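You operate a simulated robot arm through the tools that you are given. There is no shell and no other tool. Be economical: measure what you need, move in short steps, check, and stop when the job is done.

Carry out the task below with a simulated two-armed robot. There is one attempt and no reset: what you move stays moved.

## Task
Pull the washing line out, wind it all in again and lock the reel.
Fine: hold the reel still while you pull, wind and slide.

The check looks at the end state, three seconds after you hand in, the way a careful person would. Anything else that was tipped, shoved, dropped, spilled or broken makes it a failure.

## Robot
Two 7-joint arms with two-finger parallel grippers on one trunk, on a base that drives. Base frame: it is fixed to the floor where the robot stands at the start and does not move with it; the origin is under the middle of the robot, x ahead of it, y to its left, z up; the surface under the hand at the start is at about z = 0.8. Lengths are in m, angles in rad, forces in N, time in s.
The left shoulder is at the start at [0.07, 0.134, 1.126], the right one opposite. With the tool pointing down near the work surface each hand reaches from about 0.1 to 0.64 m from the robot's upright axis, wherever it stands, measured 20 degrees to its own side. Places, roughly: crank of the washing line reel [0.4, 0.1, 0.8]; grip of the reel crank [0.4, 0.1, 0.9]; line end of the washing line reel [0.4, 0, 0.8]; lock of the washing line reel [0.5, 0.1, 0.8]. Payload 1.57 kg a hand.
Tool frame (each hand has its own): the origin (TCP) lies between the finger pads and is the grasp point; the fingertips stand 0.03 m ahead of it; z points along the fingers, y is the line along which they close. Largest opening 0.08 m; finger width 0.017, thickness 0.012; the body of the gripper, 0.04 by 0.082 m, starts 0.08 m behind the TCP.
Orientation is that of the tool frame in the base frame, as [roll, pitch, yaw] about the fixed x, y, z axes, in that order (R = Rz(yaw) Ry(pitch) Rx(roll)). With the fingers straight down and closing along the base's y, the tool's x points along the base's -x, its y along +y and its z along -z.

## Interface
- The arms move only by the tool move_arm. It takes "left_steps", "right_steps" or both (then of equal length, played together; a hand with none holds still); each is a list that holds one entry, the list of rows, each a list of 7 numbers: the shift along the tool's x, y, z in units of 250 mm (1.0 is 250 mm), then the turn, a rotation vector about the tool's x, y, z in units of 45 degrees (1.0 is 45 degrees), then the finger opening in m, from 0 to 0.08. In form: [[[dx, dy, dz, wx, wy, wz, hand], ...]]. A call has 1 to 10 rows; each row is the pose to reach, as a shift and turn from the pose commanded when the call began, along the tool's axes at that moment. A call with a number of a shift or a turn outside -1 to 1 is refused whole. Each row takes 0.2 s and may step no farther than 0.05 m and 0.15 rad from the row before; otherwise, or with a gripper value out of range, the whole call is refused. A pose out of reach is approached as far as the arm can. The call stops where the force on the tool passes 40 N (or 10 N more than at its start, if that is more) or the arm is blocked; 0.2 s more then pass. Each finger travels about 0.153 m/s and halts on what it meets, pressing with about 41 N; the grip force reading is that of the motor and also rises with nothing between the fingers. The clock runs only during rows and for 0.2 s after the last one: add rows that repeat a pose to give the fingers time. The reply holds the time, the measured pose of the TCP, the force on the tool along the base axes, the opening and the grip force, in the units named above and with some noise, with the torque about the TCP (base axes, N m) and any sound that the robot's microphone picked up.
- Cameras (640 x 400 px; columns grow to the right, rows downward): "scene" is now at [0.1351, 0.0131, 1.3502]; the picture's right is [0.15, -0.99, 0.00], its down [-0.62, -0.09, -0.78] and it looks along [0.77, 0.12, -0.63] (base axes); focal length 264 px, centre (320, 200). "left" rides on the left gripper at [0.072, 0.007, -0.122] in its tool frame; the picture's right is [-0.09, 1.00, 0.00], its down [-0.84, -0.08, -0.54] and it looks along [-0.54, -0.05, 0.84] (tool axes); focal length 238 px, centre (320, 200). "right" rides on the right gripper at [0.072, -0.007, -0.122] in its tool frame; the picture's right is [0.09, 1.00, 0.00], its down [-0.84, 0.08, -0.54] and it looks along [-0.54, 0.05, 0.84] (tool axes); focal length 238 px, centre (320, 200). There is no depth. A picture from a camera that has moved, and an enlarged one, comes with that camera's place and axes in the base frame and with its lens.
- camera(camera): a new picture of that camera. It takes no simulated time.
- raise_lower(by): slides the trunk up (or, below 0, down) by that many m; the arms and the scene camera ride with it, the base frame stays. It gives what a move gives, with no picture.
- drive_base(legs): drives the robot by 1 to 6 legs, each [ahead, left, turn to the left] in m, m and rad, along the robot's own axes; the way and the turn of a leg run together, so that a leg with both is an arc; at most 1.5 m and 3.142 rad a leg. The arms and the cameras ride along, it lands a little off, and it stops where it bumps. It gives what a move gives.
- aim_head(pan, tilt): turns the head with the scene camera to pan (to the left, within 1.501 rad either way) and tilt (down, from -0.506 to 1.204), counted from straight ahead of the robot. It gives what a move gives.
- zoom(camera, box): a new picture of the part [left, top, right, bottom] of that camera's present view, enlarged. It takes no simulated time.
- job_done(): hands the job in; it is judged then, once.

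Work in short steps. Places have to be worked out from the pictures, the camera data and where the tool is seen: move nearer, look again, correct. Check each grasp and each placing, and mend what went wrong. You have 120 turns and 108 pictures in all, those below and enlarged ones among them. Open the grippers and draw the arms clear of the work before you hand the job in, unless the task says otherwise; then end with one line.

The tools are called after "Request:" by a JSON object that holds its "op" and its "data". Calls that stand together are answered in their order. move_arm: Moves the arms, as the interface text tells. Its arguments: {"type":"object","properties":{"left_steps":{"type":"array"},"right_steps":{"type":"array"}},"required":[]} The other tools are called the same way: raise_lower (by) slides the trunk up or down; drive_base (legs) drives the base; aim_head (pan, tilt) turns the head that bears the scene camera; camera (camera) takes a picture; zoom (camera, box) takes an enlarged picture of a part of a camera's view; job_done () hands the job in.

At the start:

```text
t: 0.0
left_tool_pos: [0.4691, 0.2665, 1.1412]
left_tcp_rot: [-3.14, 0.0, -3.141]
left_ft_force: [0.9, 0.0, 0.4]
left_torque: [0.0, -0.02, 0.02]
left_grip_width: 0.08
left_gripper_force: 0.0
right_tool_pos: [0.4308, -0.1289, 1.131]
right_tcp_rot: [3.14, 0.0, -3.14]
right_ft_force: [0.4, -0.1, -0.3]
right_torque: [-0.02, 0.0, -0.02]
right_grip_width: 0.08
right_gripper_force: 0.2
trunk travel left (down, up): [-0.7, 0.24]
robot x, y, heading: [-0.0004, -0.002, 0.002]
head pan, tilt: [0.148, 0.677]
```

scene: 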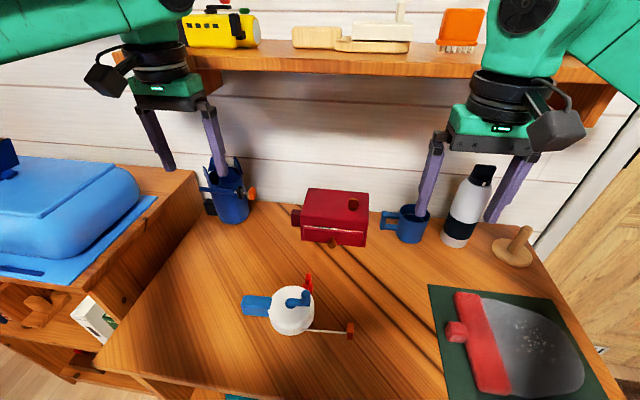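
right: 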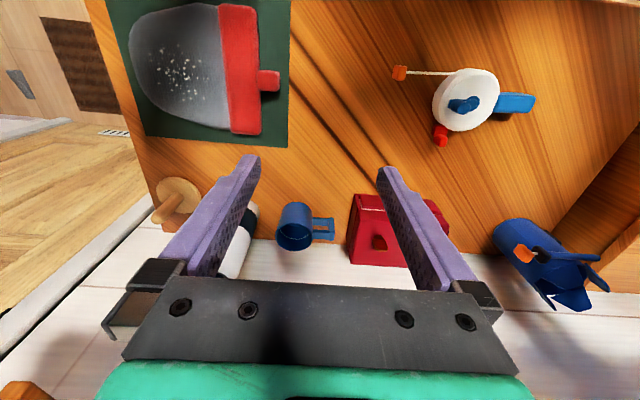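
left: 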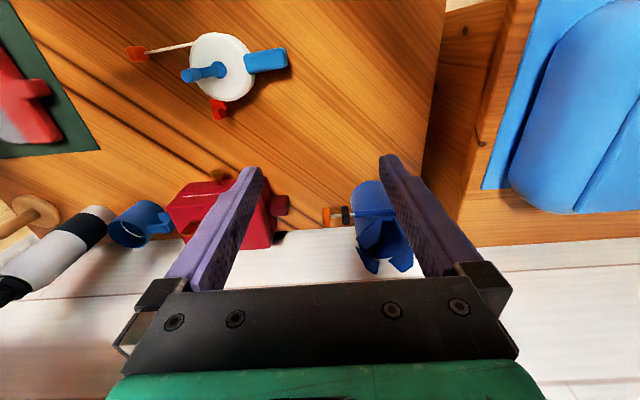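

The reel sits centrally: white drum, blue handle to its left, crank on top, red lock on the far side, line end to the right. I zoom in from two cameras for detail.

Request:
{"op": "zoom", "data": {"camera": "scene", "box": [220, 250, 380, 350]}}

Request:
{"op": "zoom", "data": {"camera": "left", "box": [110, 10, 302, 130]}}

Request:
{"op": "zoom", "data": {"camera": "right", "box": [380, 45, 572, 165]}}

```text
4.00 times, centred on (300, 300) of scene
camera zoom: at [0.1351, 0.0131, 1.3502], right [0.15, -0.99, 0.0], down [-0.62, -0.09, -0.78], along [0.77, 0.12, -0.63], focal length 1057 px, centre (400, -200)
```

zoom: 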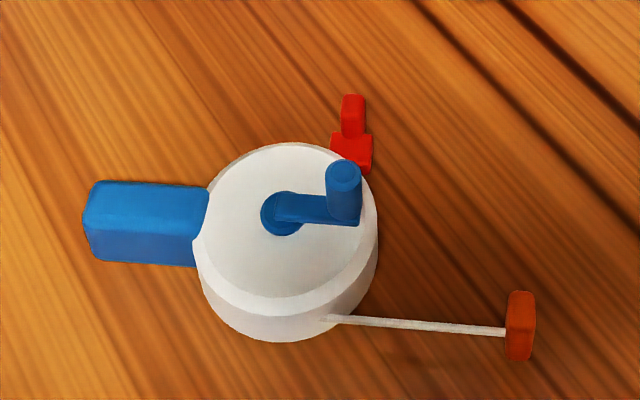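

```text
3.33 times, centred on (206, 70) of left
camera zoom: at [0.3963, 0.2747, 1.2624], right [0.09, 1.0, 0.0], down [0.84, -0.08, 0.54], along [0.54, -0.05, -0.84], focal length 794 px, centre (700, 633)
```

zoom: 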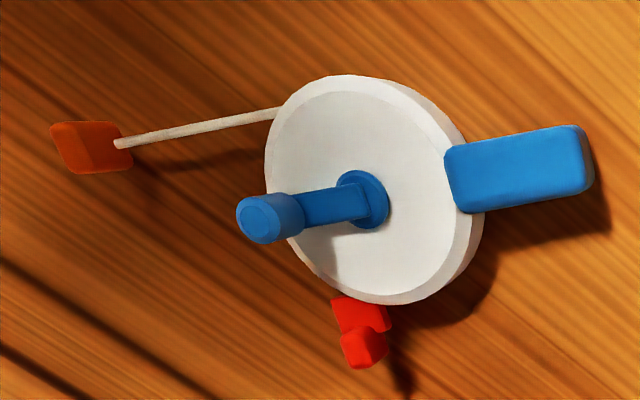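

```text
3.33 times, centred on (476, 105) of right
camera zoom: at [0.358, -0.1358, 1.2532], right [-0.09, 1.0, 0.0], down [0.84, 0.08, 0.54], along [0.54, 0.05, -0.84], focal length 794 px, centre (-200, 517)
```

zoom: 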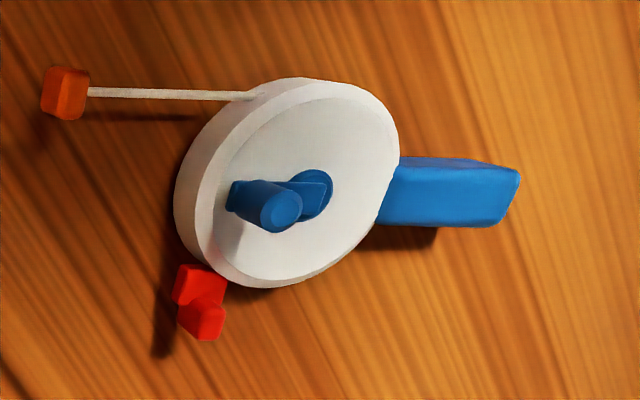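

Triangulated: hub ≈ (.413,.119,.843), crank grip top ≈ (.415,.084,.883), handle ≈ x .413, y .165–.222, tab ≈ (.380,-.008,.83), lock knob ≈ (.481,.092,.838). I'll start turning the left hand so it can take the handle from the +y side with fingers closing along x.

Request:
{"op": "move_arm", "data": {"left_steps": [[[0.04, 0, 0, 0, 0, -0.167, 0.08], [0.08, 0, 0, 0, 0, -0.333, 0.08], [0.12, 0, 0, 0, 0, -0.5, 0.08], [0.16, 0, 0, 0, 0, -0.667, 0.08], [0.2, 0, 0, 0, 0, -0.833, 0.08], [0.224, 0, 0, 0, 0, -1, 0.08]]]}}

```text
t: 1.4
left_tool_pos: [0.4128, 0.2674, 1.1398]
left_tcp_rot: [3.141, 0.0, -2.352]
left_ft_force: [0.1, -0.1, 0.4]
left_torque: [-0.04, 0.0, -0.02]
left_grip_width: 0.08
left_gripper_force: 0.0
right_tool_pos: [0.4296, -0.1302, 1.1299]
right_tcp_rot: [3.141, -0.002, -3.14]
right_ft_force: [0.1, 0.4, 0.2]
right_torque: [-0.01, -0.01, -0.01]
right_grip_width: 0.0798
right_gripper_force: 0.1
trunk travel left (down, up): [-0.7, 0.24]
robot x, y, heading: [0.0006, -0.0007, -0.003]
head pan, tilt: [0.148, 0.677]
```

Turning as intended; another 45° of yaw.

Request:
{"op": "move_arm", "data": {"left_steps": [[[0, 0, 0, 0, 0, -0.167, 0.08], [0, 0, 0, 0, 0, -0.333, 0.08], [0, 0, 0, 0, 0, -0.5, 0.08], [0, 0, 0, 0, 0, -0.667, 0.08], [0, 0, 0, 0, 0, -0.833, 0.08], [0, 0, 0, 0, 0, -1, 0.08]]]}}

```text
t: 2.8
left_tool_pos: [0.4125, 0.2665, 1.1407]
left_tcp_rot: [3.141, 0.001, -1.566]
left_ft_force: [0.0, 0.6, -0.6]
left_torque: [-0.01, 0.04, -0.02]
left_grip_width: 0.0802
left_gripper_force: 0.0
right_tool_pos: [0.4296, -0.1289, 1.1301]
right_tcp_rot: [-3.141, 0.0, 3.139]
right_ft_force: [-0.1, 0.0, 0.5]
right_torque: [0.01, -0.01, -0.01]
right_grip_width: 0.0798
right_gripper_force: 0.1
trunk travel left (down, up): [-0.7, 0.24]
robot x, y, heading: [-0.0029, -0.0016, -0.002]
head pan, tilt: [0.148, 0.677]
```

Now tilt 45° while coming down about 0.15 m.

Request:
{"op": "move_arm", "data": {"left_steps": [[[-0.02, 0, 0.1, 0, 0.167, 0, 0.08], [-0.04, 0, 0.2, 0, 0.333, 0, 0.08], [-0.06, 0, 0.3, 0, 0.5, 0, 0.08], [-0.08, 0, 0.4, 0, 0.667, 0, 0.08], [-0.1, 0, 0.5, 0, 0.833, 0, 0.08], [-0.1, 0, 0.6, 0, 1, 0, 0.08]]]}}

Request:
{"op": "camera", "data": {"camera": "left"}}

Request:
{"op": "camera", "data": {"camera": "scene"}}

```text
t: 4.2
left_tool_pos: [0.4146, 0.2933, 0.9905]
left_tcp_rot: [3.141, -0.789, -1.571]
left_ft_force: [1.2, 0.1, 0.4]
left_torque: [-0.03, 0.02, 0.0]
left_grip_width: 0.0799
left_gripper_force: 0.1
right_tool_pos: [0.4306, -0.128, 1.1311]
right_tcp_rot: [-3.14, 0.001, -3.141]
right_ft_force: [-0.2, 1.1, -0.4]
right_torque: [0.0, 0.0, 0.05]
right_grip_width: 0.08
right_gripper_force: 0.0
trunk travel left (down, up): [-0.7, 0.24]
robot x, y, heading: [-0.0003, -0.0002, 0.002]
head pan, tilt: [0.148, 0.677]
```

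```text
101 pictures are left
camera left: at [0.4061, 0.3297, 1.1273], right [-1.0, 0.06, -0.07], down [0.08, 0.97, -0.21], along [0.05, -0.22, -0.98], focal length 238 px, centre (320, 200)
```

left: 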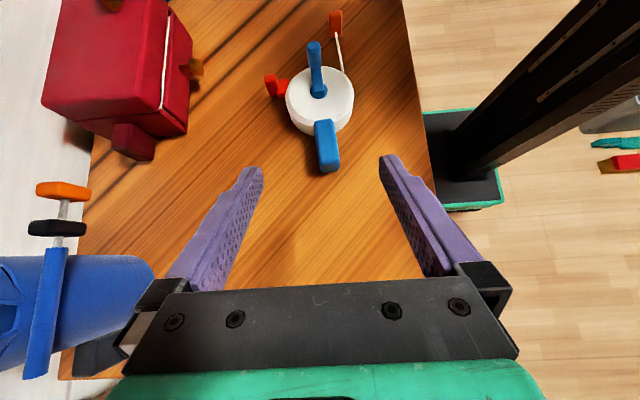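

```text
100 pictures are left
camera scene: at [0.1358, 0.0142, 1.3501], right [0.15, -0.99, 0.0], down [-0.62, -0.09, -0.78], along [0.77, 0.12, -0.63], focal length 264 px, centre (320, 200)
```

scene: 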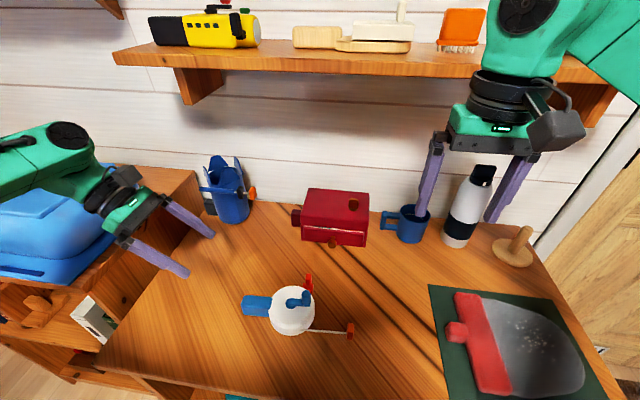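

Reel is unmoved; handle centre ≈ (.407,.19). I move to a pre-grasp at about (.408,.245,.88) and look again.

Request:
{"op": "move_arm", "data": {"left_steps": [[[-0.06, 0.01, 0.15, 0, 0, 0, 0.08], [-0.12, 0.02, 0.3, 0, 0, 0, 0.08], [-0.178, 0.026, 0.448, 0, 0, 0, 0.08], [-0.178, 0.026, 0.448, 0, 0, 0, 0.08]]]}}

Request:
{"op": "camera", "data": {"camera": "left"}}

Request:
{"op": "camera", "data": {"camera": "scene"}}

```text
t: 5.2
left_tool_pos: [0.4065, 0.247, 0.8808]
left_tcp_rot: [-3.141, -0.786, -1.57]
left_ft_force: [0.8, 1.2, 0.0]
left_torque: [-0.04, -0.02, -0.01]
left_grip_width: 0.08
left_gripper_force: 0.1
right_tool_pos: [0.4303, -0.1305, 1.1301]
right_tcp_rot: [-3.141, 0.001, 3.14]
right_ft_force: [0.6, 0.2, -0.3]
right_torque: [-0.02, 0.02, -0.01]
right_grip_width: 0.0796
right_gripper_force: 0.1
trunk travel left (down, up): [-0.7, 0.24]
robot x, y, heading: [0.0026, -0.0029, 0.005]
head pan, tilt: [0.148, 0.677]
```

```text
99 pictures are left
camera left: at [0.3986, 0.2823, 1.0171], right [-1.0, 0.06, -0.07], down [0.08, 0.97, -0.21], along [0.05, -0.21, -0.98], focal length 238 px, centre (320, 200)
```

left: 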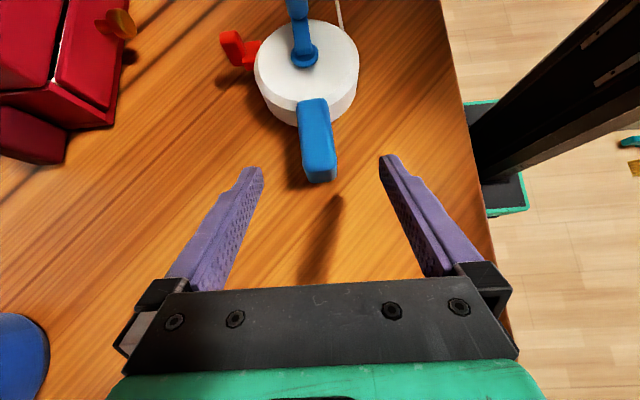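

```text
98 pictures are left
camera scene: at [0.1348, 0.0134, 1.3502], right [0.15, -0.99, 0.0], down [-0.62, -0.09, -0.78], along [0.77, 0.12, -0.63], focal length 264 px, centre (320, 200)
```

scene: 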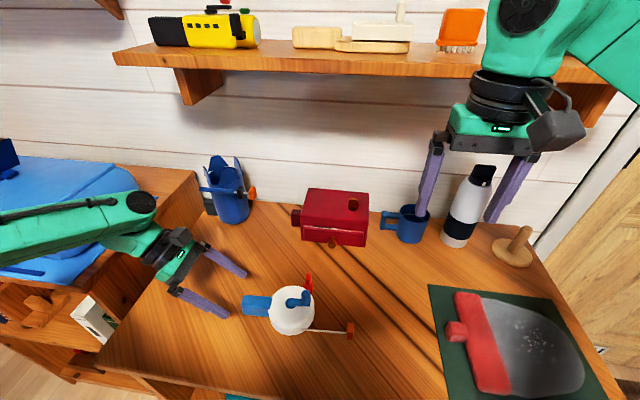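

Handle centred between the fingers at x≈.407, end at y≈.217. I advance to (.407,.205,.832) and close in the same call's last rows after arriving.

Request:
{"op": "move_arm", "data": {"left_steps": [[[-0.007, 0, 0.09, 0, 0, 0, 0.08], [-0.014, 0, 0.18, 0, 0, 0, 0.08], [-0.02, 0, 0.257, 0, 0, 0, 0.08], [-0.02, 0, 0.257, 0, 0, 0, 0.08]]]}}

Request:
{"op": "camera", "data": {"camera": "left"}}

Request:
{"op": "zoom", "data": {"camera": "scene", "box": [180, 240, 372, 360]}}

```text
t: 6.2
left_tool_pos: [0.4063, 0.204, 0.8326]
left_tcp_rot: [-3.142, -0.785, -1.57]
left_ft_force: [-0.8, -0.9, -0.2]
left_torque: [0.03, -0.03, 0.01]
left_grip_width: 0.08
left_gripper_force: 0.0
right_tool_pos: [0.4304, -0.1296, 1.1296]
right_tcp_rot: [3.141, 0.0, -3.141]
right_ft_force: [-0.3, 1.0, -0.8]
right_torque: [0.02, 0.02, 0.01]
right_grip_width: 0.08
right_gripper_force: 0.2
trunk travel left (down, up): [-0.7, 0.24]
robot x, y, heading: [-0.0037, -0.0003, -0.001]
head pan, tilt: [0.148, 0.677]
```

```text
97 pictures are left
camera left: at [0.3989, 0.2399, 0.9679], right [-1.0, 0.06, -0.07], down [0.08, 0.97, -0.21], along [0.05, -0.21, -0.98], focal length 238 px, centre (320, 200)
```

left: 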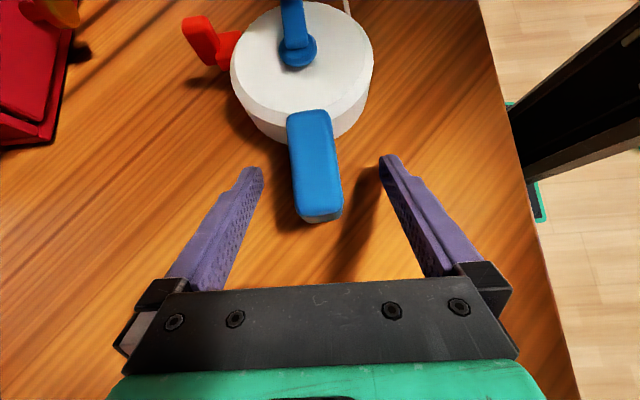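

```text
3.33 times, centred on (276, 300) of scene
camera zoom: at [0.1349, 0.0133, 1.3502], right [0.15, -0.99, 0.0], down [-0.62, -0.09, -0.78], along [0.77, 0.12, -0.63], focal length 881 px, centre (467, -133)
```

zoom: 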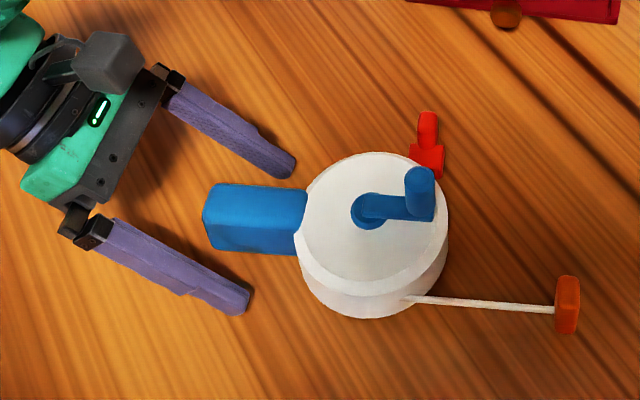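

Fingers straddle the handle. I go 8 mm deeper, then close slowly-watching the readings.

Request:
{"op": "move_arm", "data": {"left_steps": [[[0, 0, 0.032, 0, 0, 0, 0.08], [0, 0, 0.032, 0, 0, 0, 0.05], [0, 0, 0.032, 0, 0, 0, 0.02], [0, 0, 0.032, 0, 0, 0, 0.0], [0, 0, 0.032, 0, 0, 0, 0.0]]]}}

Request:
{"op": "camera", "data": {"camera": "left"}}

Request:
{"op": "zoom", "data": {"camera": "scene", "box": [180, 240, 372, 360]}}

```text
t: 7.4
left_tool_pos: [0.4054, 0.1968, 0.8271]
left_tcp_rot: [-3.134, -0.784, -1.571]
left_ft_force: [-1.2, 1.4, 15.9]
left_torque: [-0.55, 0.49, 0.03]
left_grip_width: 0.0276
left_gripper_force: 38.2
right_tool_pos: [0.4285, -0.1304, 1.131]
right_tcp_rot: [-3.141, 0.002, -3.141]
right_ft_force: [-0.4, -0.2, 0.0]
right_torque: [0.0, 0.03, 0.0]
right_grip_width: 0.0801
right_gripper_force: 0.0
trunk travel left (down, up): [-0.7, 0.24]
robot x, y, heading: [-0.0028, 0.0026, 0.001]
head pan, tilt: [0.148, 0.677]
```

```text
95 pictures are left
camera left: at [0.3982, 0.2333, 0.9639], right [-1.0, 0.06, -0.07], down [0.08, 0.97, -0.21], along [0.05, -0.21, -0.98], focal length 238 px, centre (320, 200)
```

left: 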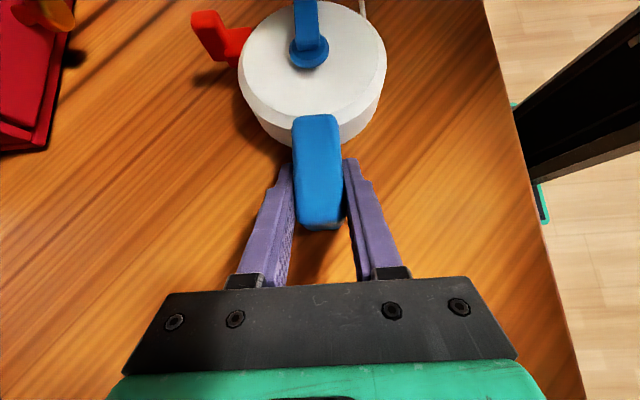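

```text
3.33 times, centred on (276, 300) of scene
camera zoom: at [0.1331, 0.0126, 1.3505], right [0.15, -0.99, 0.0], down [-0.62, -0.09, -0.78], along [0.77, 0.12, -0.62], focal length 881 px, centre (467, -133)
```

zoom: 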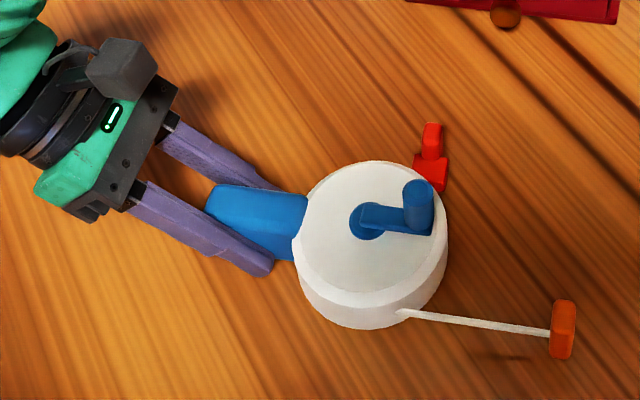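

Handle is held (27.6 mm); the reel just yawed ~4° to align with the fingers. There's ~16 N of downward pressing, so I lift 2 mm to relax it.

Request:
{"op": "move_arm", "data": {"left_steps": [[[0.0057, 0, -0.0057, 0, 0, 0, 0.0], [0.0057, 0, -0.0057, 0, 0, 0, 0.0]]]}}

Request:
{"op": "zoom", "data": {"camera": "right", "box": [380, 45, 572, 165]}}

```text
t: 8.0
left_tool_pos: [0.406, 0.1977, 0.828]
left_tcp_rot: [3.141, -0.783, -1.572]
left_ft_force: [-0.5, -1.1, 0.6]
left_torque: [-0.25, -0.11, -0.06]
left_grip_width: 0.0277
left_gripper_force: 38.1
right_tool_pos: [0.4303, -0.1305, 1.1303]
right_tcp_rot: [-3.141, 0.0, 3.141]
right_ft_force: [-0.1, -0.4, -0.4]
right_torque: [-0.01, -0.01, 0.0]
right_grip_width: 0.0801
right_gripper_force: 0.1
trunk travel left (down, up): [-0.7, 0.24]
robot x, y, heading: [-0.0004, -0.0011, 0.004]
head pan, tilt: [0.148, 0.677]
```

```text
3.33 times, centred on (476, 105) of right
camera zoom: at [0.3577, -0.1361, 1.2532], right [-0.09, 1.0, 0.0], down [0.84, 0.08, 0.54], along [0.54, 0.05, -0.84], focal length 794 px, centre (-200, 517)
```

zoom: 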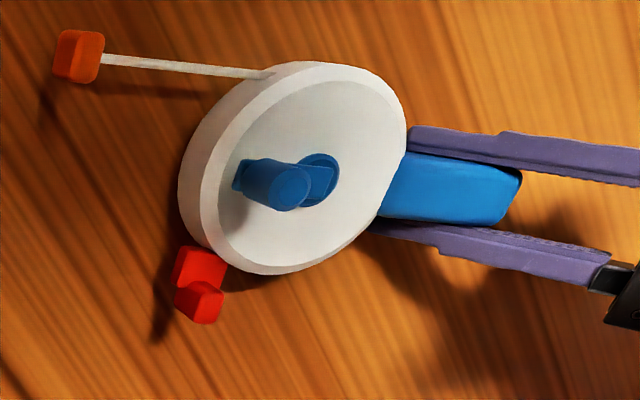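

Tab now ≈ (.366,-.007,.83). I yaw the right hand by 90° (closing along x, so the fingers clear the line) while moving over it.

Request:
{"op": "move_arm", "data": {"right_steps": [[[0.04, 0.08, 0.06, 0, 0, -0.167, 0.08], [0.08, 0.16, 0.12, 0, 0, -0.333, 0.08], [0.12, 0.24, 0.18, 0, 0, -0.5, 0.08], [0.16, 0.32, 0.24, 0, 0, -0.667, 0.08], [0.2, 0.4, 0.24, 0, 0, -0.833, 0.08], [0.256, 0.494, 0.24, 0, 0, -1, 0.08]]]}}

Request:
{"op": "move_arm", "data": {"right_steps": [[[0, 0, 0.04, 0, 0, -0.167, 0.08], [0, 0, 0.08, 0, 0, -0.333, 0.08], [0, 0, 0.12, 0, 0, -0.5, 0.08], [0, 0, 0.16, 0, 0, -0.667, 0.08], [0, 0, 0.2, 0, 0, -0.833, 0.08], [0, 0, 0.24, 0, 0, -1, 0.08]]]}}

Request:
{"op": "camera", "data": {"camera": "right"}}

Request:
{"op": "camera", "data": {"camera": "scene"}}

```text
t: 9.4
left_tool_pos: [0.4061, 0.1984, 0.8273]
left_tcp_rot: [-3.141, -0.786, -1.571]
left_ft_force: [0.4, 0.7, 0.5]
left_torque: [0.2, 0.02, -0.02]
left_grip_width: 0.0278
left_gripper_force: 38.1
right_tool_pos: [0.3666, -0.0046, 1.0708]
right_tcp_rot: [-3.138, 0.001, -2.354]
right_ft_force: [-0.5, 0.5, 0.5]
right_torque: [-0.02, 0.01, 0.02]
right_grip_width: 0.0801
right_gripper_force: 0.0
trunk travel left (down, up): [-0.7, 0.24]
robot x, y, heading: [0.0011, 0.0027, 0.004]
head pan, tilt: [0.148, 0.677]
```

```text
t: 10.8
left_tool_pos: [0.4075, 0.1974, 0.8272]
left_tcp_rot: [3.141, -0.785, -1.57]
left_ft_force: [-0.9, -0.3, 0.6]
left_torque: [0.17, 0.02, -0.02]
left_grip_width: 0.0276
left_gripper_force: 38.1
right_tool_pos: [0.3092, -0.0161, 1.0432]
right_tcp_rot: [3.142, 0.0, -1.811]
right_ft_force: [0.6, -0.6, 0.9]
right_torque: [-0.01, 0.02, 0.01]
right_grip_width: 0.0799
right_gripper_force: 0.1
right hand out of reach, approached as far as the arm can: row 3, 4, 5, 6
trunk travel left (down, up): [-0.7, 0.24]
robot x, y, heading: [-0.0031, -0.0, -0.003]
head pan, tilt: [0.148, 0.677]
```

```text
92 pictures are left
camera right: at [0.298, -0.086, 1.1661], right [-0.99, 0.15, 0.0], down [0.12, 0.83, 0.54], along [0.08, 0.54, -0.84], focal length 238 px, centre (320, 200)
```

right: 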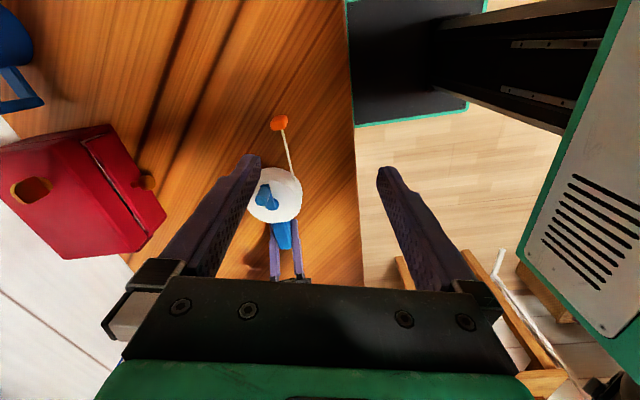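

```text
91 pictures are left
camera scene: at [0.1362, 0.0132, 1.35], right [0.15, -0.99, 0.0], down [-0.62, -0.09, -0.78], along [0.77, 0.12, -0.63], focal length 264 px, centre (320, 200)
```

scene: 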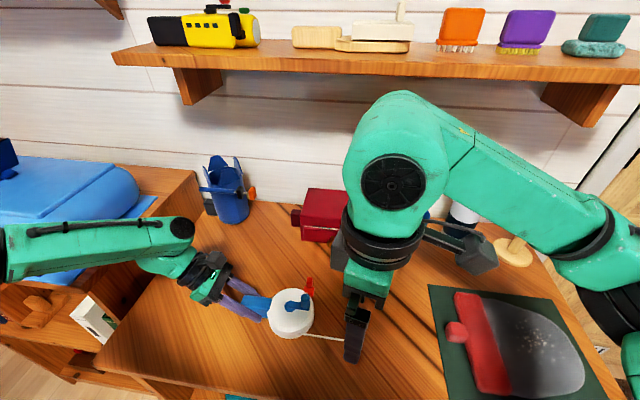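

That yaw direction is out of reach for the right arm, so I turn the other way (to yaw +90°), camera toward +y. First, back.

Request:
{"op": "move_arm", "data": {"right_steps": [[[0, 0, -0.03, 0, 0, 0.167, 0.08], [0, 0, -0.06, 0, 0, 0.333, 0.08], [0, 0, -0.1, 0, 0, 0.5, 0.08], [0, 0, -0.1, 0, 0, 0.667, 0.08], [0, 0, -0.1, 0, 0, 0.833, 0.08], [0, 0, -0.1, 0, 0, 1, 0.08]]]}}

Request:
{"op": "move_arm", "data": {"right_steps": [[[0, 0, 0, 0, 0, 0.167, 0.08], [0, 0, 0, 0, 0, 0.333, 0.08], [0, 0, 0, 0, 0, 0.5, 0.08], [0, 0, 0, 0, 0, 0.667, 0.08], [0, 0, 0, 0, 0, 0.833, 0.08], [0, 0, 0, 0, 0, 1, 0.08]]]}}

Request:
{"op": "move_arm", "data": {"right_steps": [[[0, 0, 0, 0, 0, 0.167, 0.08], [0, 0, 0, 0, 0, 0.333, 0.08], [0, 0, 0, 0, 0, 0.5, 0.08], [0, 0, 0, 0, 0, 0.667, 0.08], [0, 0, 0, 0, 0, 0.833, 0.08], [0, 0, 0, 0, 0, 1, 0.08]]]}}

```text
t: 12.2
left_tool_pos: [0.407, 0.1978, 0.8275]
left_tcp_rot: [-3.14, -0.786, -1.571]
left_ft_force: [0.5, 0.5, 0.9]
left_torque: [0.17, 0.01, 0.0]
left_grip_width: 0.0279
left_gripper_force: 38.0
right_tool_pos: [0.3087, -0.017, 1.0696]
right_tcp_rot: [-3.14, 0.0, -2.599]
right_ft_force: [0.2, -0.2, -0.2]
right_torque: [0.0, 0.02, -0.01]
right_grip_width: 0.0801
right_gripper_force: 0.0
trunk travel left (down, up): [-0.7, 0.24]
robot x, y, heading: [-0.001, -0.0028, -0.001]
head pan, tilt: [0.148, 0.677]
```

```text
t: 13.6
left_tool_pos: [0.4065, 0.1973, 0.8277]
left_tcp_rot: [3.14, -0.786, -1.571]
left_ft_force: [0.8, 0.6, -0.3]
left_torque: [0.18, -0.04, 0.0]
left_grip_width: 0.0278
left_gripper_force: 37.9
right_tool_pos: [0.3088, -0.0175, 1.0694]
right_tcp_rot: [3.141, 0.002, 2.898]
right_ft_force: [1.0, -0.3, 0.3]
right_torque: [0.0, 0.01, -0.01]
right_grip_width: 0.0799
right_gripper_force: 0.0
trunk travel left (down, up): [-0.7, 0.24]
robot x, y, heading: [-0.0022, -0.0009, -0.0]
head pan, tilt: [0.148, 0.677]
```

```text
t: 15.0
left_tool_pos: [0.4075, 0.1977, 0.8282]
left_tcp_rot: [3.141, -0.786, -1.571]
left_ft_force: [-0.1, 0.4, 0.1]
left_torque: [0.12, -0.01, -0.02]
left_grip_width: 0.0277
left_gripper_force: 38.1
right_tool_pos: [0.3086, -0.0168, 1.0688]
right_tcp_rot: [-3.141, 0.002, 2.115]
right_ft_force: [-0.1, -0.2, 0.0]
right_torque: [-0.03, -0.04, 0.03]
right_grip_width: 0.0799
right_gripper_force: 0.1
trunk travel left (down, up): [-0.7, 0.24]
robot x, y, heading: [0.0016, -0.0017, 0.001]
head pan, tilt: [0.148, 0.677]
```

Turning works this way. I finish the yaw and centre over the tab at z≈.97.

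Request:
{"op": "move_arm", "data": {"right_steps": [[[-0.02, 0.05, 0.1, 0, 0, 0.17, 0.08], [-0.04, 0.1, 0.2, 0, 0, 0.34, 0.08], [-0.06, 0.16, 0.3, 0, 0, 0.51, 0.08], [-0.085, 0.217, 0.4, 0, 0, 0.69, 0.08], [-0.085, 0.217, 0.4, 0, 0, 0.69, 0.08]]]}}

Request:
{"op": "camera", "data": {"camera": "right"}}

Request:
{"op": "camera", "data": {"camera": "scene"}}

```text
t: 16.2
left_tool_pos: [0.4065, 0.1976, 0.8277]
left_tcp_rot: [3.141, -0.785, -1.57]
left_ft_force: [0.5, -0.6, 0.0]
left_torque: [0.15, 0.0, 0.03]
left_grip_width: 0.0275
left_gripper_force: 37.6
right_tool_pos: [0.366, -0.0073, 0.9705]
right_tcp_rot: [3.138, 0.0, 1.574]
right_ft_force: [0.2, 0.2, 1.2]
right_torque: [0.0, -0.01, 0.0]
right_grip_width: 0.0798
right_gripper_force: 0.1
trunk travel left (down, up): [-0.7, 0.24]
robot x, y, heading: [0.0005, -0.0002, 0.001]
head pan, tilt: [0.148, 0.677]
```

```text
90 pictures are left
camera right: at [0.3591, 0.0652, 1.0932], right [1.0, 0.09, 0.0], down [0.08, -0.84, 0.54], along [0.05, -0.54, -0.84], focal length 238 px, centre (320, 200)
```

right: 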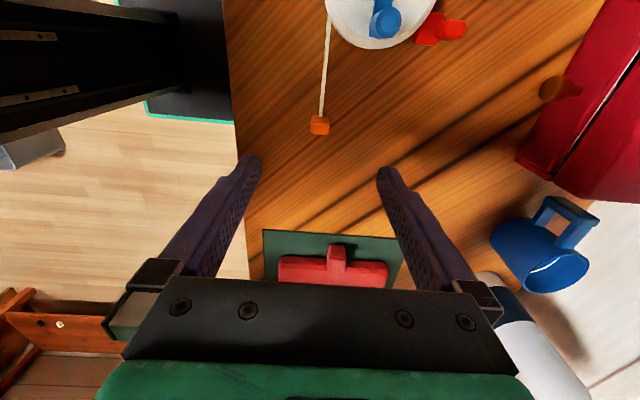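

```text
89 pictures are left
camera scene: at [0.135, 0.0134, 1.3502], right [0.15, -0.99, 0.0], down [-0.62, -0.09, -0.78], along [0.77, 0.12, -0.63], focal length 264 px, centre (320, 200)
```

scene: 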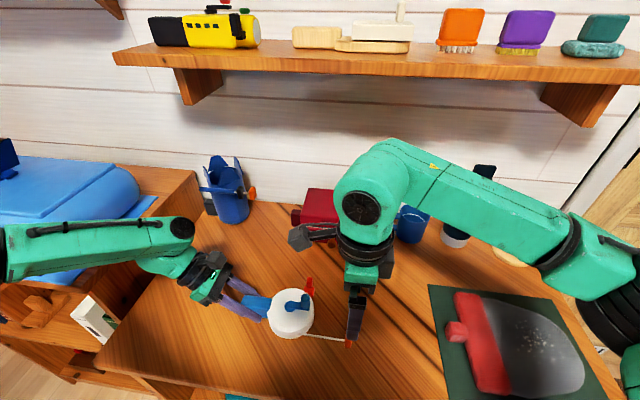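

Tab confirmed at (.366,-.008). I descend to TCP z≈.838 with the fingers partly open, then close on it.

Request:
{"op": "move_arm", "data": {"right_steps": [[[0, 0, 0.15, 0, 0, 0, 0.06], [0, 0, 0.3, 0, 0, 0, 0.06], [0, 0, 0.42, 0, 0, 0, 0.06], [0, 0, 0.53, 0, 0, 0, 0.06], [0, 0, 0.53, 0, 0, 0, 0.06]]]}}

Request:
{"op": "camera", "data": {"camera": "right"}}

Request:
{"op": "zoom", "data": {"camera": "scene", "box": [230, 260, 422, 380]}}

```text
t: 17.4
left_tool_pos: [0.4078, 0.1977, 0.8277]
left_tcp_rot: [3.141, -0.787, -1.572]
left_ft_force: [-0.6, 0.5, 0.1]
left_torque: [0.2, -0.02, 0.0]
left_grip_width: 0.0277
left_gripper_force: 37.9
right_tool_pos: [0.3662, -0.008, 0.8352]
right_tcp_rot: [3.139, 0.0, 1.575]
right_ft_force: [0.8, -1.2, -0.6]
right_torque: [0.01, 0.04, -0.01]
right_grip_width: 0.0601
right_gripper_force: 0.0
trunk travel left (down, up): [-0.7, 0.24]
robot x, y, heading: [0.0008, -0.0007, 0.001]
head pan, tilt: [0.148, 0.677]
```

```text
88 pictures are left
camera right: at [0.3587, 0.065, 0.9584], right [1.0, 0.1, 0.0], down [0.08, -0.84, 0.54], along [0.05, -0.54, -0.84], focal length 238 px, centre (320, 200)
```

right: 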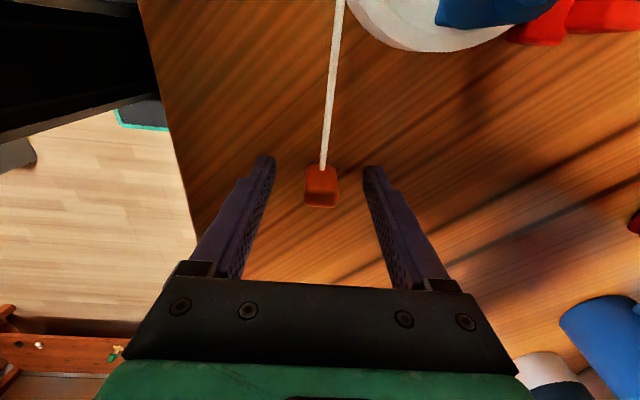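

```text
3.33 times, centred on (326, 320) of scene
camera zoom: at [0.1352, 0.0134, 1.3502], right [0.15, -0.99, 0.0], down [-0.62, -0.09, -0.78], along [0.77, 0.12, -0.63], focal length 881 px, centre (300, -200)
```

zoom: 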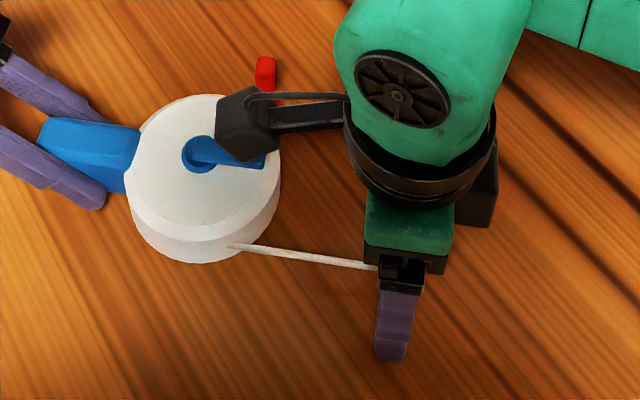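

Tab lies between the pads. Closing.

Request:
{"op": "move_arm", "data": {"right_steps": [[[0, 0, 0, 0, 0, 0, 0.03], [0, 0, 0, 0, 0, 0, 0.0], [0, 0, 0, 0, 0, 0, 0.0]]]}}

Request:
{"op": "camera", "data": {"camera": "right"}}

```text
t: 18.2
left_tool_pos: [0.4075, 0.1975, 0.8277]
left_tcp_rot: [3.141, -0.786, -1.571]
left_ft_force: [-1.4, -0.1, 0.2]
left_torque: [-0.07, 0.04, -0.26]
left_grip_width: 0.0279
left_gripper_force: 38.2
right_tool_pos: [0.3668, -0.0075, 0.8338]
right_tcp_rot: [3.141, -0.001, 1.574]
right_ft_force: [1.9, 0.2, 0.5]
right_torque: [-0.08, 0.0, -0.05]
right_grip_width: 0.0185
right_gripper_force: 32.8
trunk travel left (down, up): [-0.7, 0.24]
robot x, y, heading: [-0.0042, -0.0016, 0.0]
head pan, tilt: [0.148, 0.677]
```

```text
86 pictures are left
camera right: at [0.359, 0.0649, 0.9587], right [1.0, 0.1, 0.0], down [0.08, -0.84, 0.54], along [0.05, -0.54, -0.84], focal length 238 px, centre (320, 200)
```

right: 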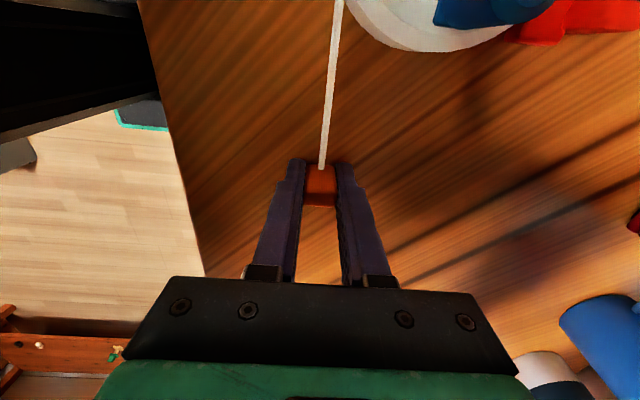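

Tab gripped (18.5 mm). I pull toward -y by 5 cm, watching forces.

Request:
{"op": "move_arm", "data": {"right_steps": [[[-0.04, 0, 0, 0, 0, 0, 0.0], [-0.08, 0, 0, 0, 0, 0, 0.0], [-0.12, 0, 0, 0, 0, 0, 0.0], [-0.16, 0, 0, 0, 0, 0, 0.0], [-0.2, 0, 0, 0, 0, 0, 0.0]]]}}

Request:
{"op": "zoom", "data": {"camera": "scene", "box": [230, 260, 422, 380]}}

Request:
{"op": "camera", "data": {"camera": "left"}}

```text
t: 19.4
left_tool_pos: [0.4055, 0.1971, 0.827]
left_tcp_rot: [3.141, -0.783, -1.57]
left_ft_force: [0.6, 0.2, -2.1]
left_torque: [0.12, 0.0, -0.02]
left_grip_width: 0.0278
left_gripper_force: 38.1
right_tool_pos: [0.3671, -0.0565, 0.8356]
right_tcp_rot: [3.138, 0.0, 1.574]
right_ft_force: [0.4, 0.0, -0.8]
right_torque: [-0.01, 0.01, 0.0]
right_grip_width: 0.0002
right_gripper_force: 21.5
trunk travel left (down, up): [-0.7, 0.24]
robot x, y, heading: [-0.0026, -0.0024, 0.005]
head pan, tilt: [0.148, 0.677]
```

```text
3.33 times, centred on (326, 320) of scene
camera zoom: at [0.1352, 0.0127, 1.3501], right [0.15, -0.99, 0.0], down [-0.62, -0.09, -0.78], along [0.77, 0.12, -0.63], focal length 881 px, centre (300, -200)
```

zoom: 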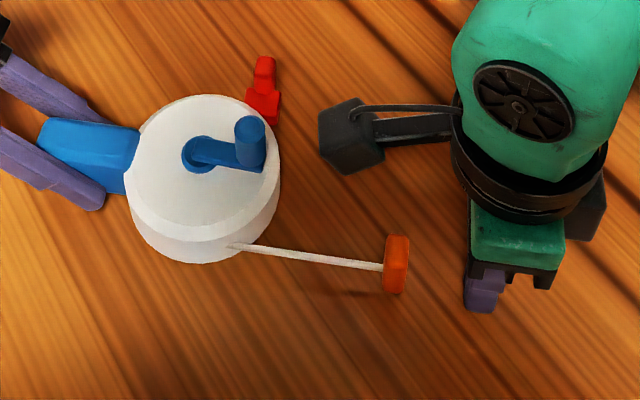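

```text
84 pictures are left
camera left: at [0.3991, 0.2338, 0.9642], right [-1.0, 0.06, -0.06], down [0.08, 0.98, -0.21], along [0.05, -0.21, -0.98], focal length 238 px, centre (320, 200)
```

left: 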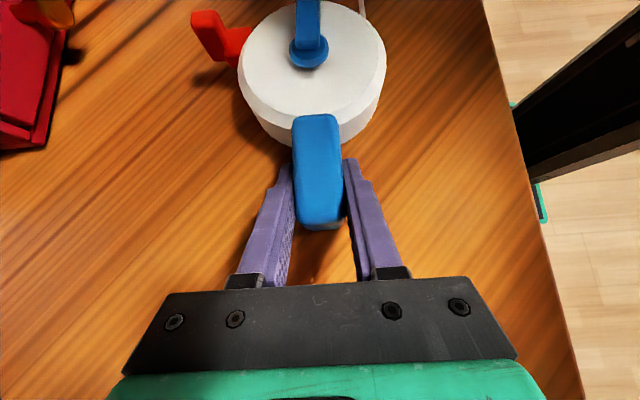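

The tab slipped out and stayed at its place. I re-grip deeper, and will pull slower. Open, return.

Request:
{"op": "move_arm", "data": {"right_steps": [[[0, 0, 0, 0, 0, 0, 0.06], [0, 0, 0, 0, 0, 0, 0.06], [0.08, 0, 0, 0, 0, 0, 0.06], [0.16, 0, 0, 0, 0, 0, 0.06], [0.206, 0, 0, 0, 0, 0, 0.06], [0.206, 0, 0.02, 0, 0, 0, 0.06], [0.206, 0, 0.04, 0, 0, 0, 0.06]]]}}

Request:
{"op": "camera", "data": {"camera": "right"}}

```text
t: 21.0
left_tool_pos: [0.4041, 0.1985, 0.8308]
left_tcp_rot: [-3.136, -0.783, -1.573]
left_ft_force: [0.5, -0.2, -1.4]
left_torque: [0.12, -0.04, 0.0]
left_grip_width: 0.0276
left_gripper_force: 38.0
right_tool_pos: [0.3639, -0.0044, 0.8293]
right_tcp_rot: [3.134, -0.005, 1.574]
right_ft_force: [3.2, -4.6, 37.0]
right_torque: [-0.28, 1.18, 0.26]
right_grip_width: 0.0575
right_gripper_force: 0.0
trunk travel left (down, up): [-0.7, 0.24]
robot x, y, heading: [-0.0027, -0.001, -0.001]
head pan, tilt: [0.148, 0.677]
```

```text
83 pictures are left
camera right: at [0.3563, 0.0675, 0.9537], right [1.0, 0.1, 0.01], down [0.08, -0.84, 0.54], along [0.06, -0.54, -0.84], focal length 238 px, centre (320, 200)
```

right: 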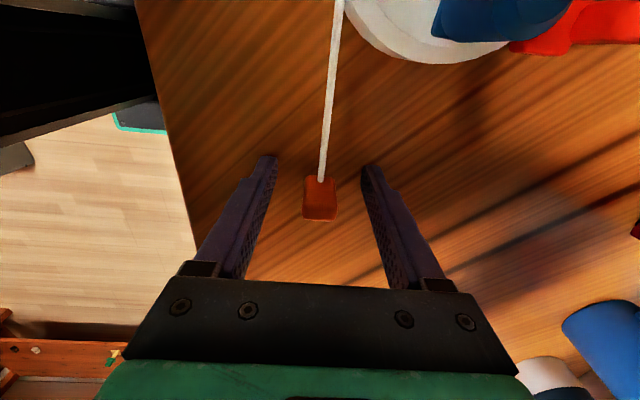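

Table is at ~.80; the tab centre is ~.835, so grip height was fine — pull speed/force was the issue. I lift 4 mm, centre, close, and pull slowly (4 mm per row).

Request:
{"op": "move_arm", "data": {"right_steps": [[[-0.01, 0, -0.035, 0, 0, 0, 0.06], [-0.01, 0, -0.035, 0, 0, 0, 0.02], [-0.01, 0, -0.035, 0, 0, 0, 0.0], [-0.01, 0, -0.035, 0, 0, 0, 0.0], [-0.02, 0, -0.035, 0, 0, 0, 0.0], [-0.03, 0, -0.035, 0, 0, 0, 0.0], [-0.04, 0, -0.035, 0, 0, 0, 0.0]]]}}

Request:
{"op": "camera", "data": {"camera": "right"}}

```text
t: 22.6
left_tool_pos: [0.4067, 0.1953, 0.8285]
left_tcp_rot: [3.141, -0.789, -1.571]
left_ft_force: [-5.2, -28.9, 2.2]
left_torque: [-0.76, -0.19, 0.2]
left_grip_width: 0.028
left_gripper_force: 38.7
right_tool_pos: [0.3651, -0.0119, 0.8355]
right_tcp_rot: [3.139, -0.008, 1.579]
right_ft_force: [5.3, 29.4, -2.7]
right_torque: [0.1, 0.32, -0.07]
right_grip_width: 0.0188
right_gripper_force: 33.3
trunk travel left (down, up): [-0.7, 0.24]
robot x, y, heading: [0.0041, -0.0009, 0.004]
head pan, tilt: [0.148, 0.677]
```

```text
82 pictures are left
camera right: at [0.3578, 0.0592, 0.9598], right [1.0, 0.1, 0.0], down [0.08, -0.84, 0.54], along [0.06, -0.53, -0.84], focal length 238 px, centre (320, 200)
```

right: 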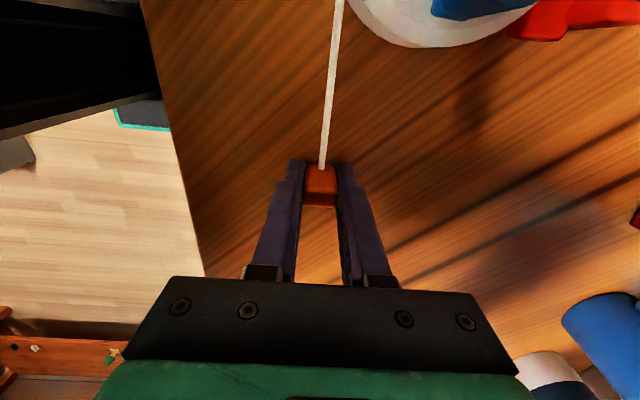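

29 N and no pay-out: the reel seems held by its lock (it may be engaged at the start). I release the tension, open, and look at the lock closely.

Request:
{"op": "move_arm", "data": {"right_steps": [[[0.03, 0, 0, 0, 0, 0, 0.0], [0.03, 0, 0, 0, 0, 0, 0.06], [0.03, 0, 0, 0, 0, 0, 0.06], [0.03, 0, -0.2, 0, 0, 0, 0.06], [0.03, 0, -0.4, 0, 0, 0, 0.06], [0.2, 0, -0.5, 0, 0, 0, 0.06], [0.4, 0.0, -0.5, 0, 0, 0, 0.06]]]}}

Request:
{"op": "camera", "data": {"camera": "right"}}

Request:
{"op": "zoom", "data": {"camera": "left", "box": [160, 0, 400, 150]}}

```text
t: 24.2
left_tool_pos: [0.4066, 0.1997, 0.8276]
left_tcp_rot: [3.141, -0.786, -1.571]
left_ft_force: [-0.1, -0.2, -2.2]
left_torque: [0.17, 0.0, -0.01]
left_grip_width: 0.0276
left_gripper_force: 38.5
right_tool_pos: [0.3664, 0.0871, 0.9575]
right_tcp_rot: [3.14, 0.003, 1.574]
right_ft_force: [1.0, 1.0, 0.4]
right_torque: [-0.04, 0.01, 0.03]
right_grip_width: 0.06
right_gripper_force: 0.0
trunk travel left (down, up): [-0.7, 0.24]
robot x, y, heading: [-0.0017, 0.0008, 0.002]
head pan, tilt: [0.148, 0.677]
```

```text
81 pictures are left
camera right: at [0.3597, 0.1606, 1.081], right [1.0, 0.1, 0.0], down [0.08, -0.83, 0.54], along [0.05, -0.54, -0.84], focal length 238 px, centre (320, 200)
```

right: 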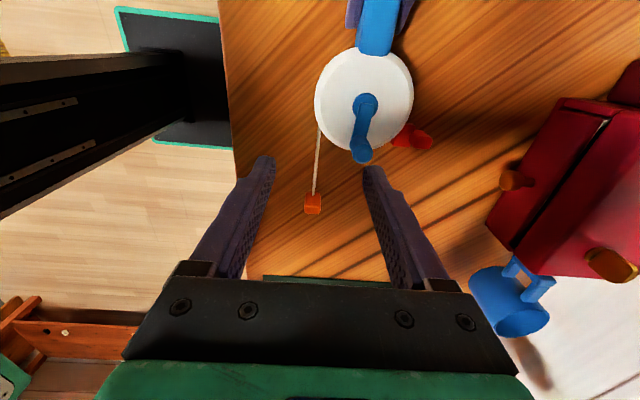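

```text
2.67 times, centred on (280, 75) of left
camera zoom: at [0.3996, 0.236, 0.9639], right [-1.0, 0.06, -0.07], down [0.08, 0.97, -0.21], along [0.05, -0.21, -0.98], focal length 636 px, centre (427, 533)
```

zoom: 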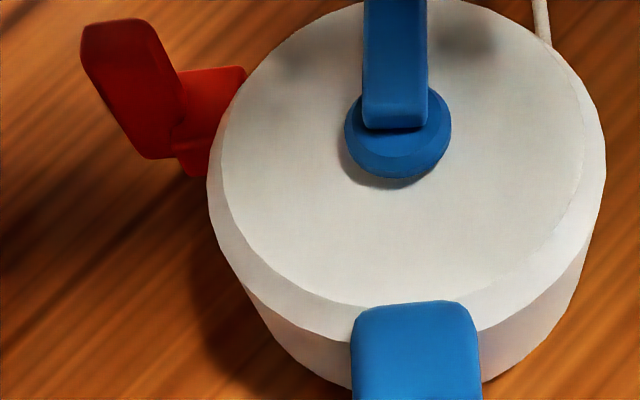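

I look at the lock from the other cameras at high magnification.

Request:
{"op": "zoom", "data": {"camera": "scene", "box": [264, 262, 344, 312]}}

Request:
{"op": "zoom", "data": {"camera": "right", "box": [300, 40, 460, 140]}}

```text
8.00 times, centred on (304, 287) of scene
camera zoom: at [0.1355, 0.0163, 1.3501], right [0.15, -0.99, 0.0], down [-0.62, -0.09, -0.78], along [0.77, 0.11, -0.63], focal length 2113 px, centre (448, -496)
```

zoom: 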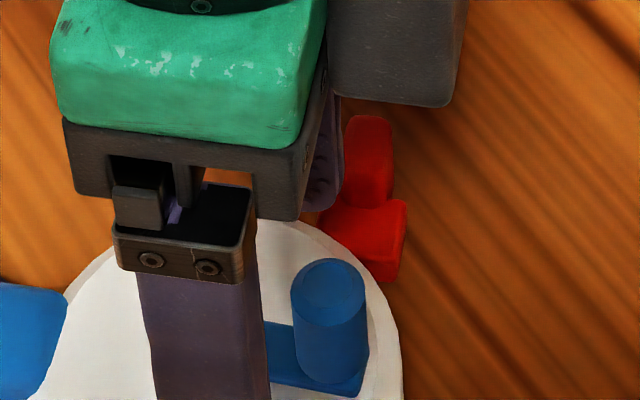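

```text
4.00 times, centred on (380, 90) of right
camera zoom: at [0.3597, 0.1606, 1.081], right [1.0, 0.1, 0.0], down [0.08, -0.83, 0.54], along [0.05, -0.54, -0.84], focal length 953 px, centre (80, 640)
```

zoom: 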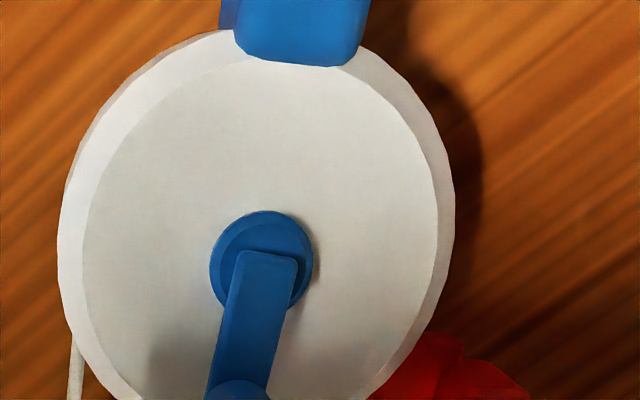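

I shift the right hand so its camera looks down onto the lock.

Request:
{"op": "move_arm", "data": {"right_steps": [[[0.0, 0.15, 0, 0, 0, 0, 0.06], [0.08, 0.3, 0.03, 0, 0, 0, 0.06], [0.16, 0.4, 0.06, 0, 0, 0, 0.06], [0.25, 0.4, 0.06, 0, 0, 0, 0.06]]]}}

Request:
{"op": "camera", "data": {"camera": "right"}}

```text
t: 25.2
left_tool_pos: [0.4071, 0.1992, 0.8272]
left_tcp_rot: [-3.141, -0.787, -1.572]
left_ft_force: [-0.9, -1.5, -2.9]
left_torque: [0.19, 0.01, 0.02]
left_grip_width: 0.0279
left_gripper_force: 38.5
right_tool_pos: [0.4664, 0.1481, 0.9453]
right_tcp_rot: [3.141, 0.002, 1.576]
right_ft_force: [-0.1, 0.2, -0.3]
right_torque: [-0.01, -0.01, -0.04]
right_grip_width: 0.0601
right_gripper_force: 0.0
trunk travel left (down, up): [-0.7, 0.24]
robot x, y, heading: [-0.0013, 0.0013, -0.0]
head pan, tilt: [0.148, 0.677]
```

```text
77 pictures are left
camera right: at [0.4579, 0.2208, 1.0682], right [1.0, 0.1, 0.0], down [0.08, -0.84, 0.54], along [0.05, -0.54, -0.84], focal length 238 px, centre (320, 200)
```

right: 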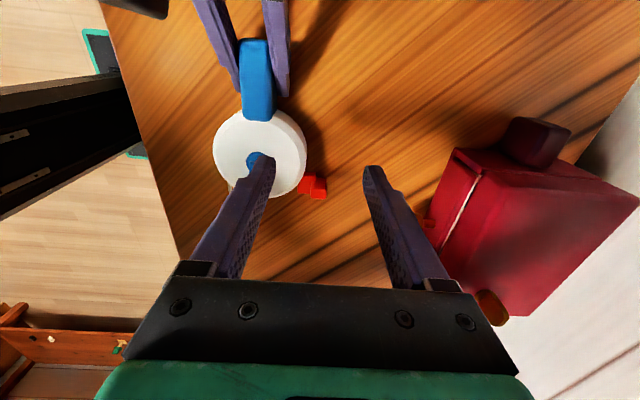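

Request:
{"op": "zoom", "data": {"camera": "right", "box": [260, 145, 356, 205]}}

Request:
{"op": "zoom", "data": {"camera": "scene", "box": [264, 262, 344, 312]}}

```text
6.67 times, centred on (308, 175) of right
camera zoom: at [0.4579, 0.2208, 1.0682], right [1.0, 0.1, 0.0], down [0.08, -0.84, 0.54], along [0.05, -0.54, -0.84], focal length 1589 px, centre (400, 367)
```

zoom: 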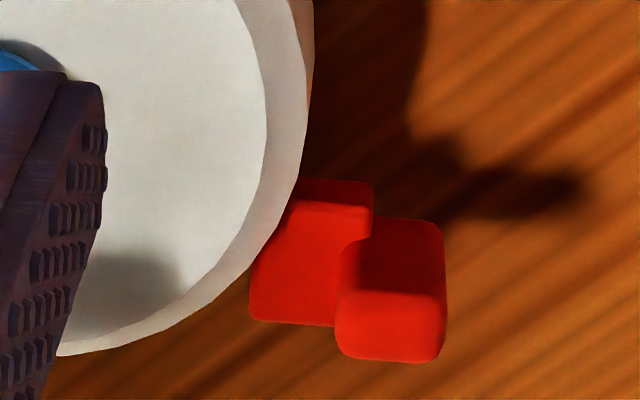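

```text
8.00 times, centred on (304, 287) of scene
camera zoom: at [0.1346, 0.0149, 1.3502], right [0.15, -0.99, 0.0], down [-0.62, -0.09, -0.78], along [0.77, 0.11, -0.63], focal length 2113 px, centre (448, -496)
```

zoom: 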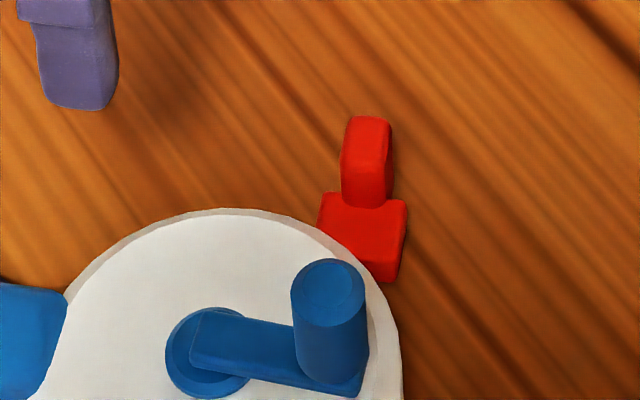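

The lock is a block at the drum's edge with a knob at its outer (+x) end, knob ≈ (.470,.088), top ≈ .85. To probe it I turn the right hand back to closing along y, above the knob.

Request:
{"op": "move_arm", "data": {"right_steps": [[[-0.06, 0, -0.05, 0, 0, -0.167, 0.06], [-0.12, 0, -0.05, 0, 0, -0.333, 0.06], [-0.18, 0.01, -0.05, 0, 0, -0.5, 0.06], [-0.24, 0.014, -0.05, 0, 0, -0.667, 0.06], [-0.24, 0.014, -0.05, 0, 0, -0.833, 0.06], [-0.24, 0.014, -0.05, 0, 0, -1, 0.06]]]}}

Request:
{"op": "move_arm", "data": {"right_steps": [[[0, 0, 0, 0, 0, -0.167, 0.06], [0, 0, 0, 0, 0, -0.333, 0.06], [0, 0, 0, 0, 0, -0.5, 0.06], [0, 0, 0, 0, 0, -0.667, 0.06], [0, 0, 0, 0, 0, -0.833, 0.06], [0, 0, 0, 0, 0, -1, 0.06]]]}}

Request:
{"op": "camera", "data": {"camera": "right"}}

```text
t: 26.6
left_tool_pos: [0.406, 0.1973, 0.8276]
left_tcp_rot: [3.14, -0.785, -1.571]
left_ft_force: [0.1, 0.3, -1.8]
left_torque: [0.21, -0.02, 0.0]
left_grip_width: 0.0278
left_gripper_force: 38.3
right_tool_pos: [0.4702, 0.0877, 0.9576]
right_tcp_rot: [-3.14, 0.0, 2.362]
right_ft_force: [-0.7, -0.4, 0.1]
right_torque: [-0.04, 0.0, 0.01]
right_grip_width: 0.0601
right_gripper_force: 0.0
trunk travel left (down, up): [-0.7, 0.24]
robot x, y, heading: [-0.0013, 0.0013, 0.001]
head pan, tilt: [0.148, 0.677]
```

```text
t: 28.0
left_tool_pos: [0.4065, 0.198, 0.8279]
left_tcp_rot: [-3.141, -0.785, -1.571]
left_ft_force: [0.0, -0.3, -2.8]
left_torque: [0.17, -0.01, 0.03]
left_grip_width: 0.0276
left_gripper_force: 37.8
right_tool_pos: [0.4689, 0.0873, 0.9571]
right_tcp_rot: [3.141, 0.002, -3.135]
right_ft_force: [0.7, 0.5, 1.5]
right_torque: [-0.06, 0.01, -0.01]
right_grip_width: 0.0601
right_gripper_force: 0.0
trunk travel left (down, up): [-0.7, 0.24]
robot x, y, heading: [0.0019, 0.0028, 0.001]
head pan, tilt: [0.148, 0.677]
```

```text
74 pictures are left
camera right: at [0.3973, 0.0818, 1.0805], right [-0.1, 1.0, 0.0], down [0.84, 0.08, 0.54], along [0.54, 0.05, -0.84], focal length 238 px, centre (320, 200)
```

right: 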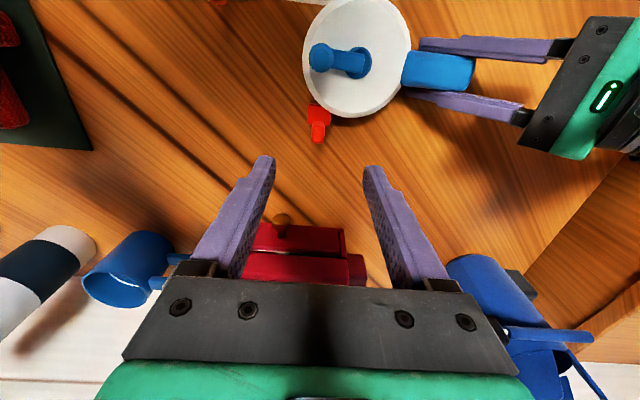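

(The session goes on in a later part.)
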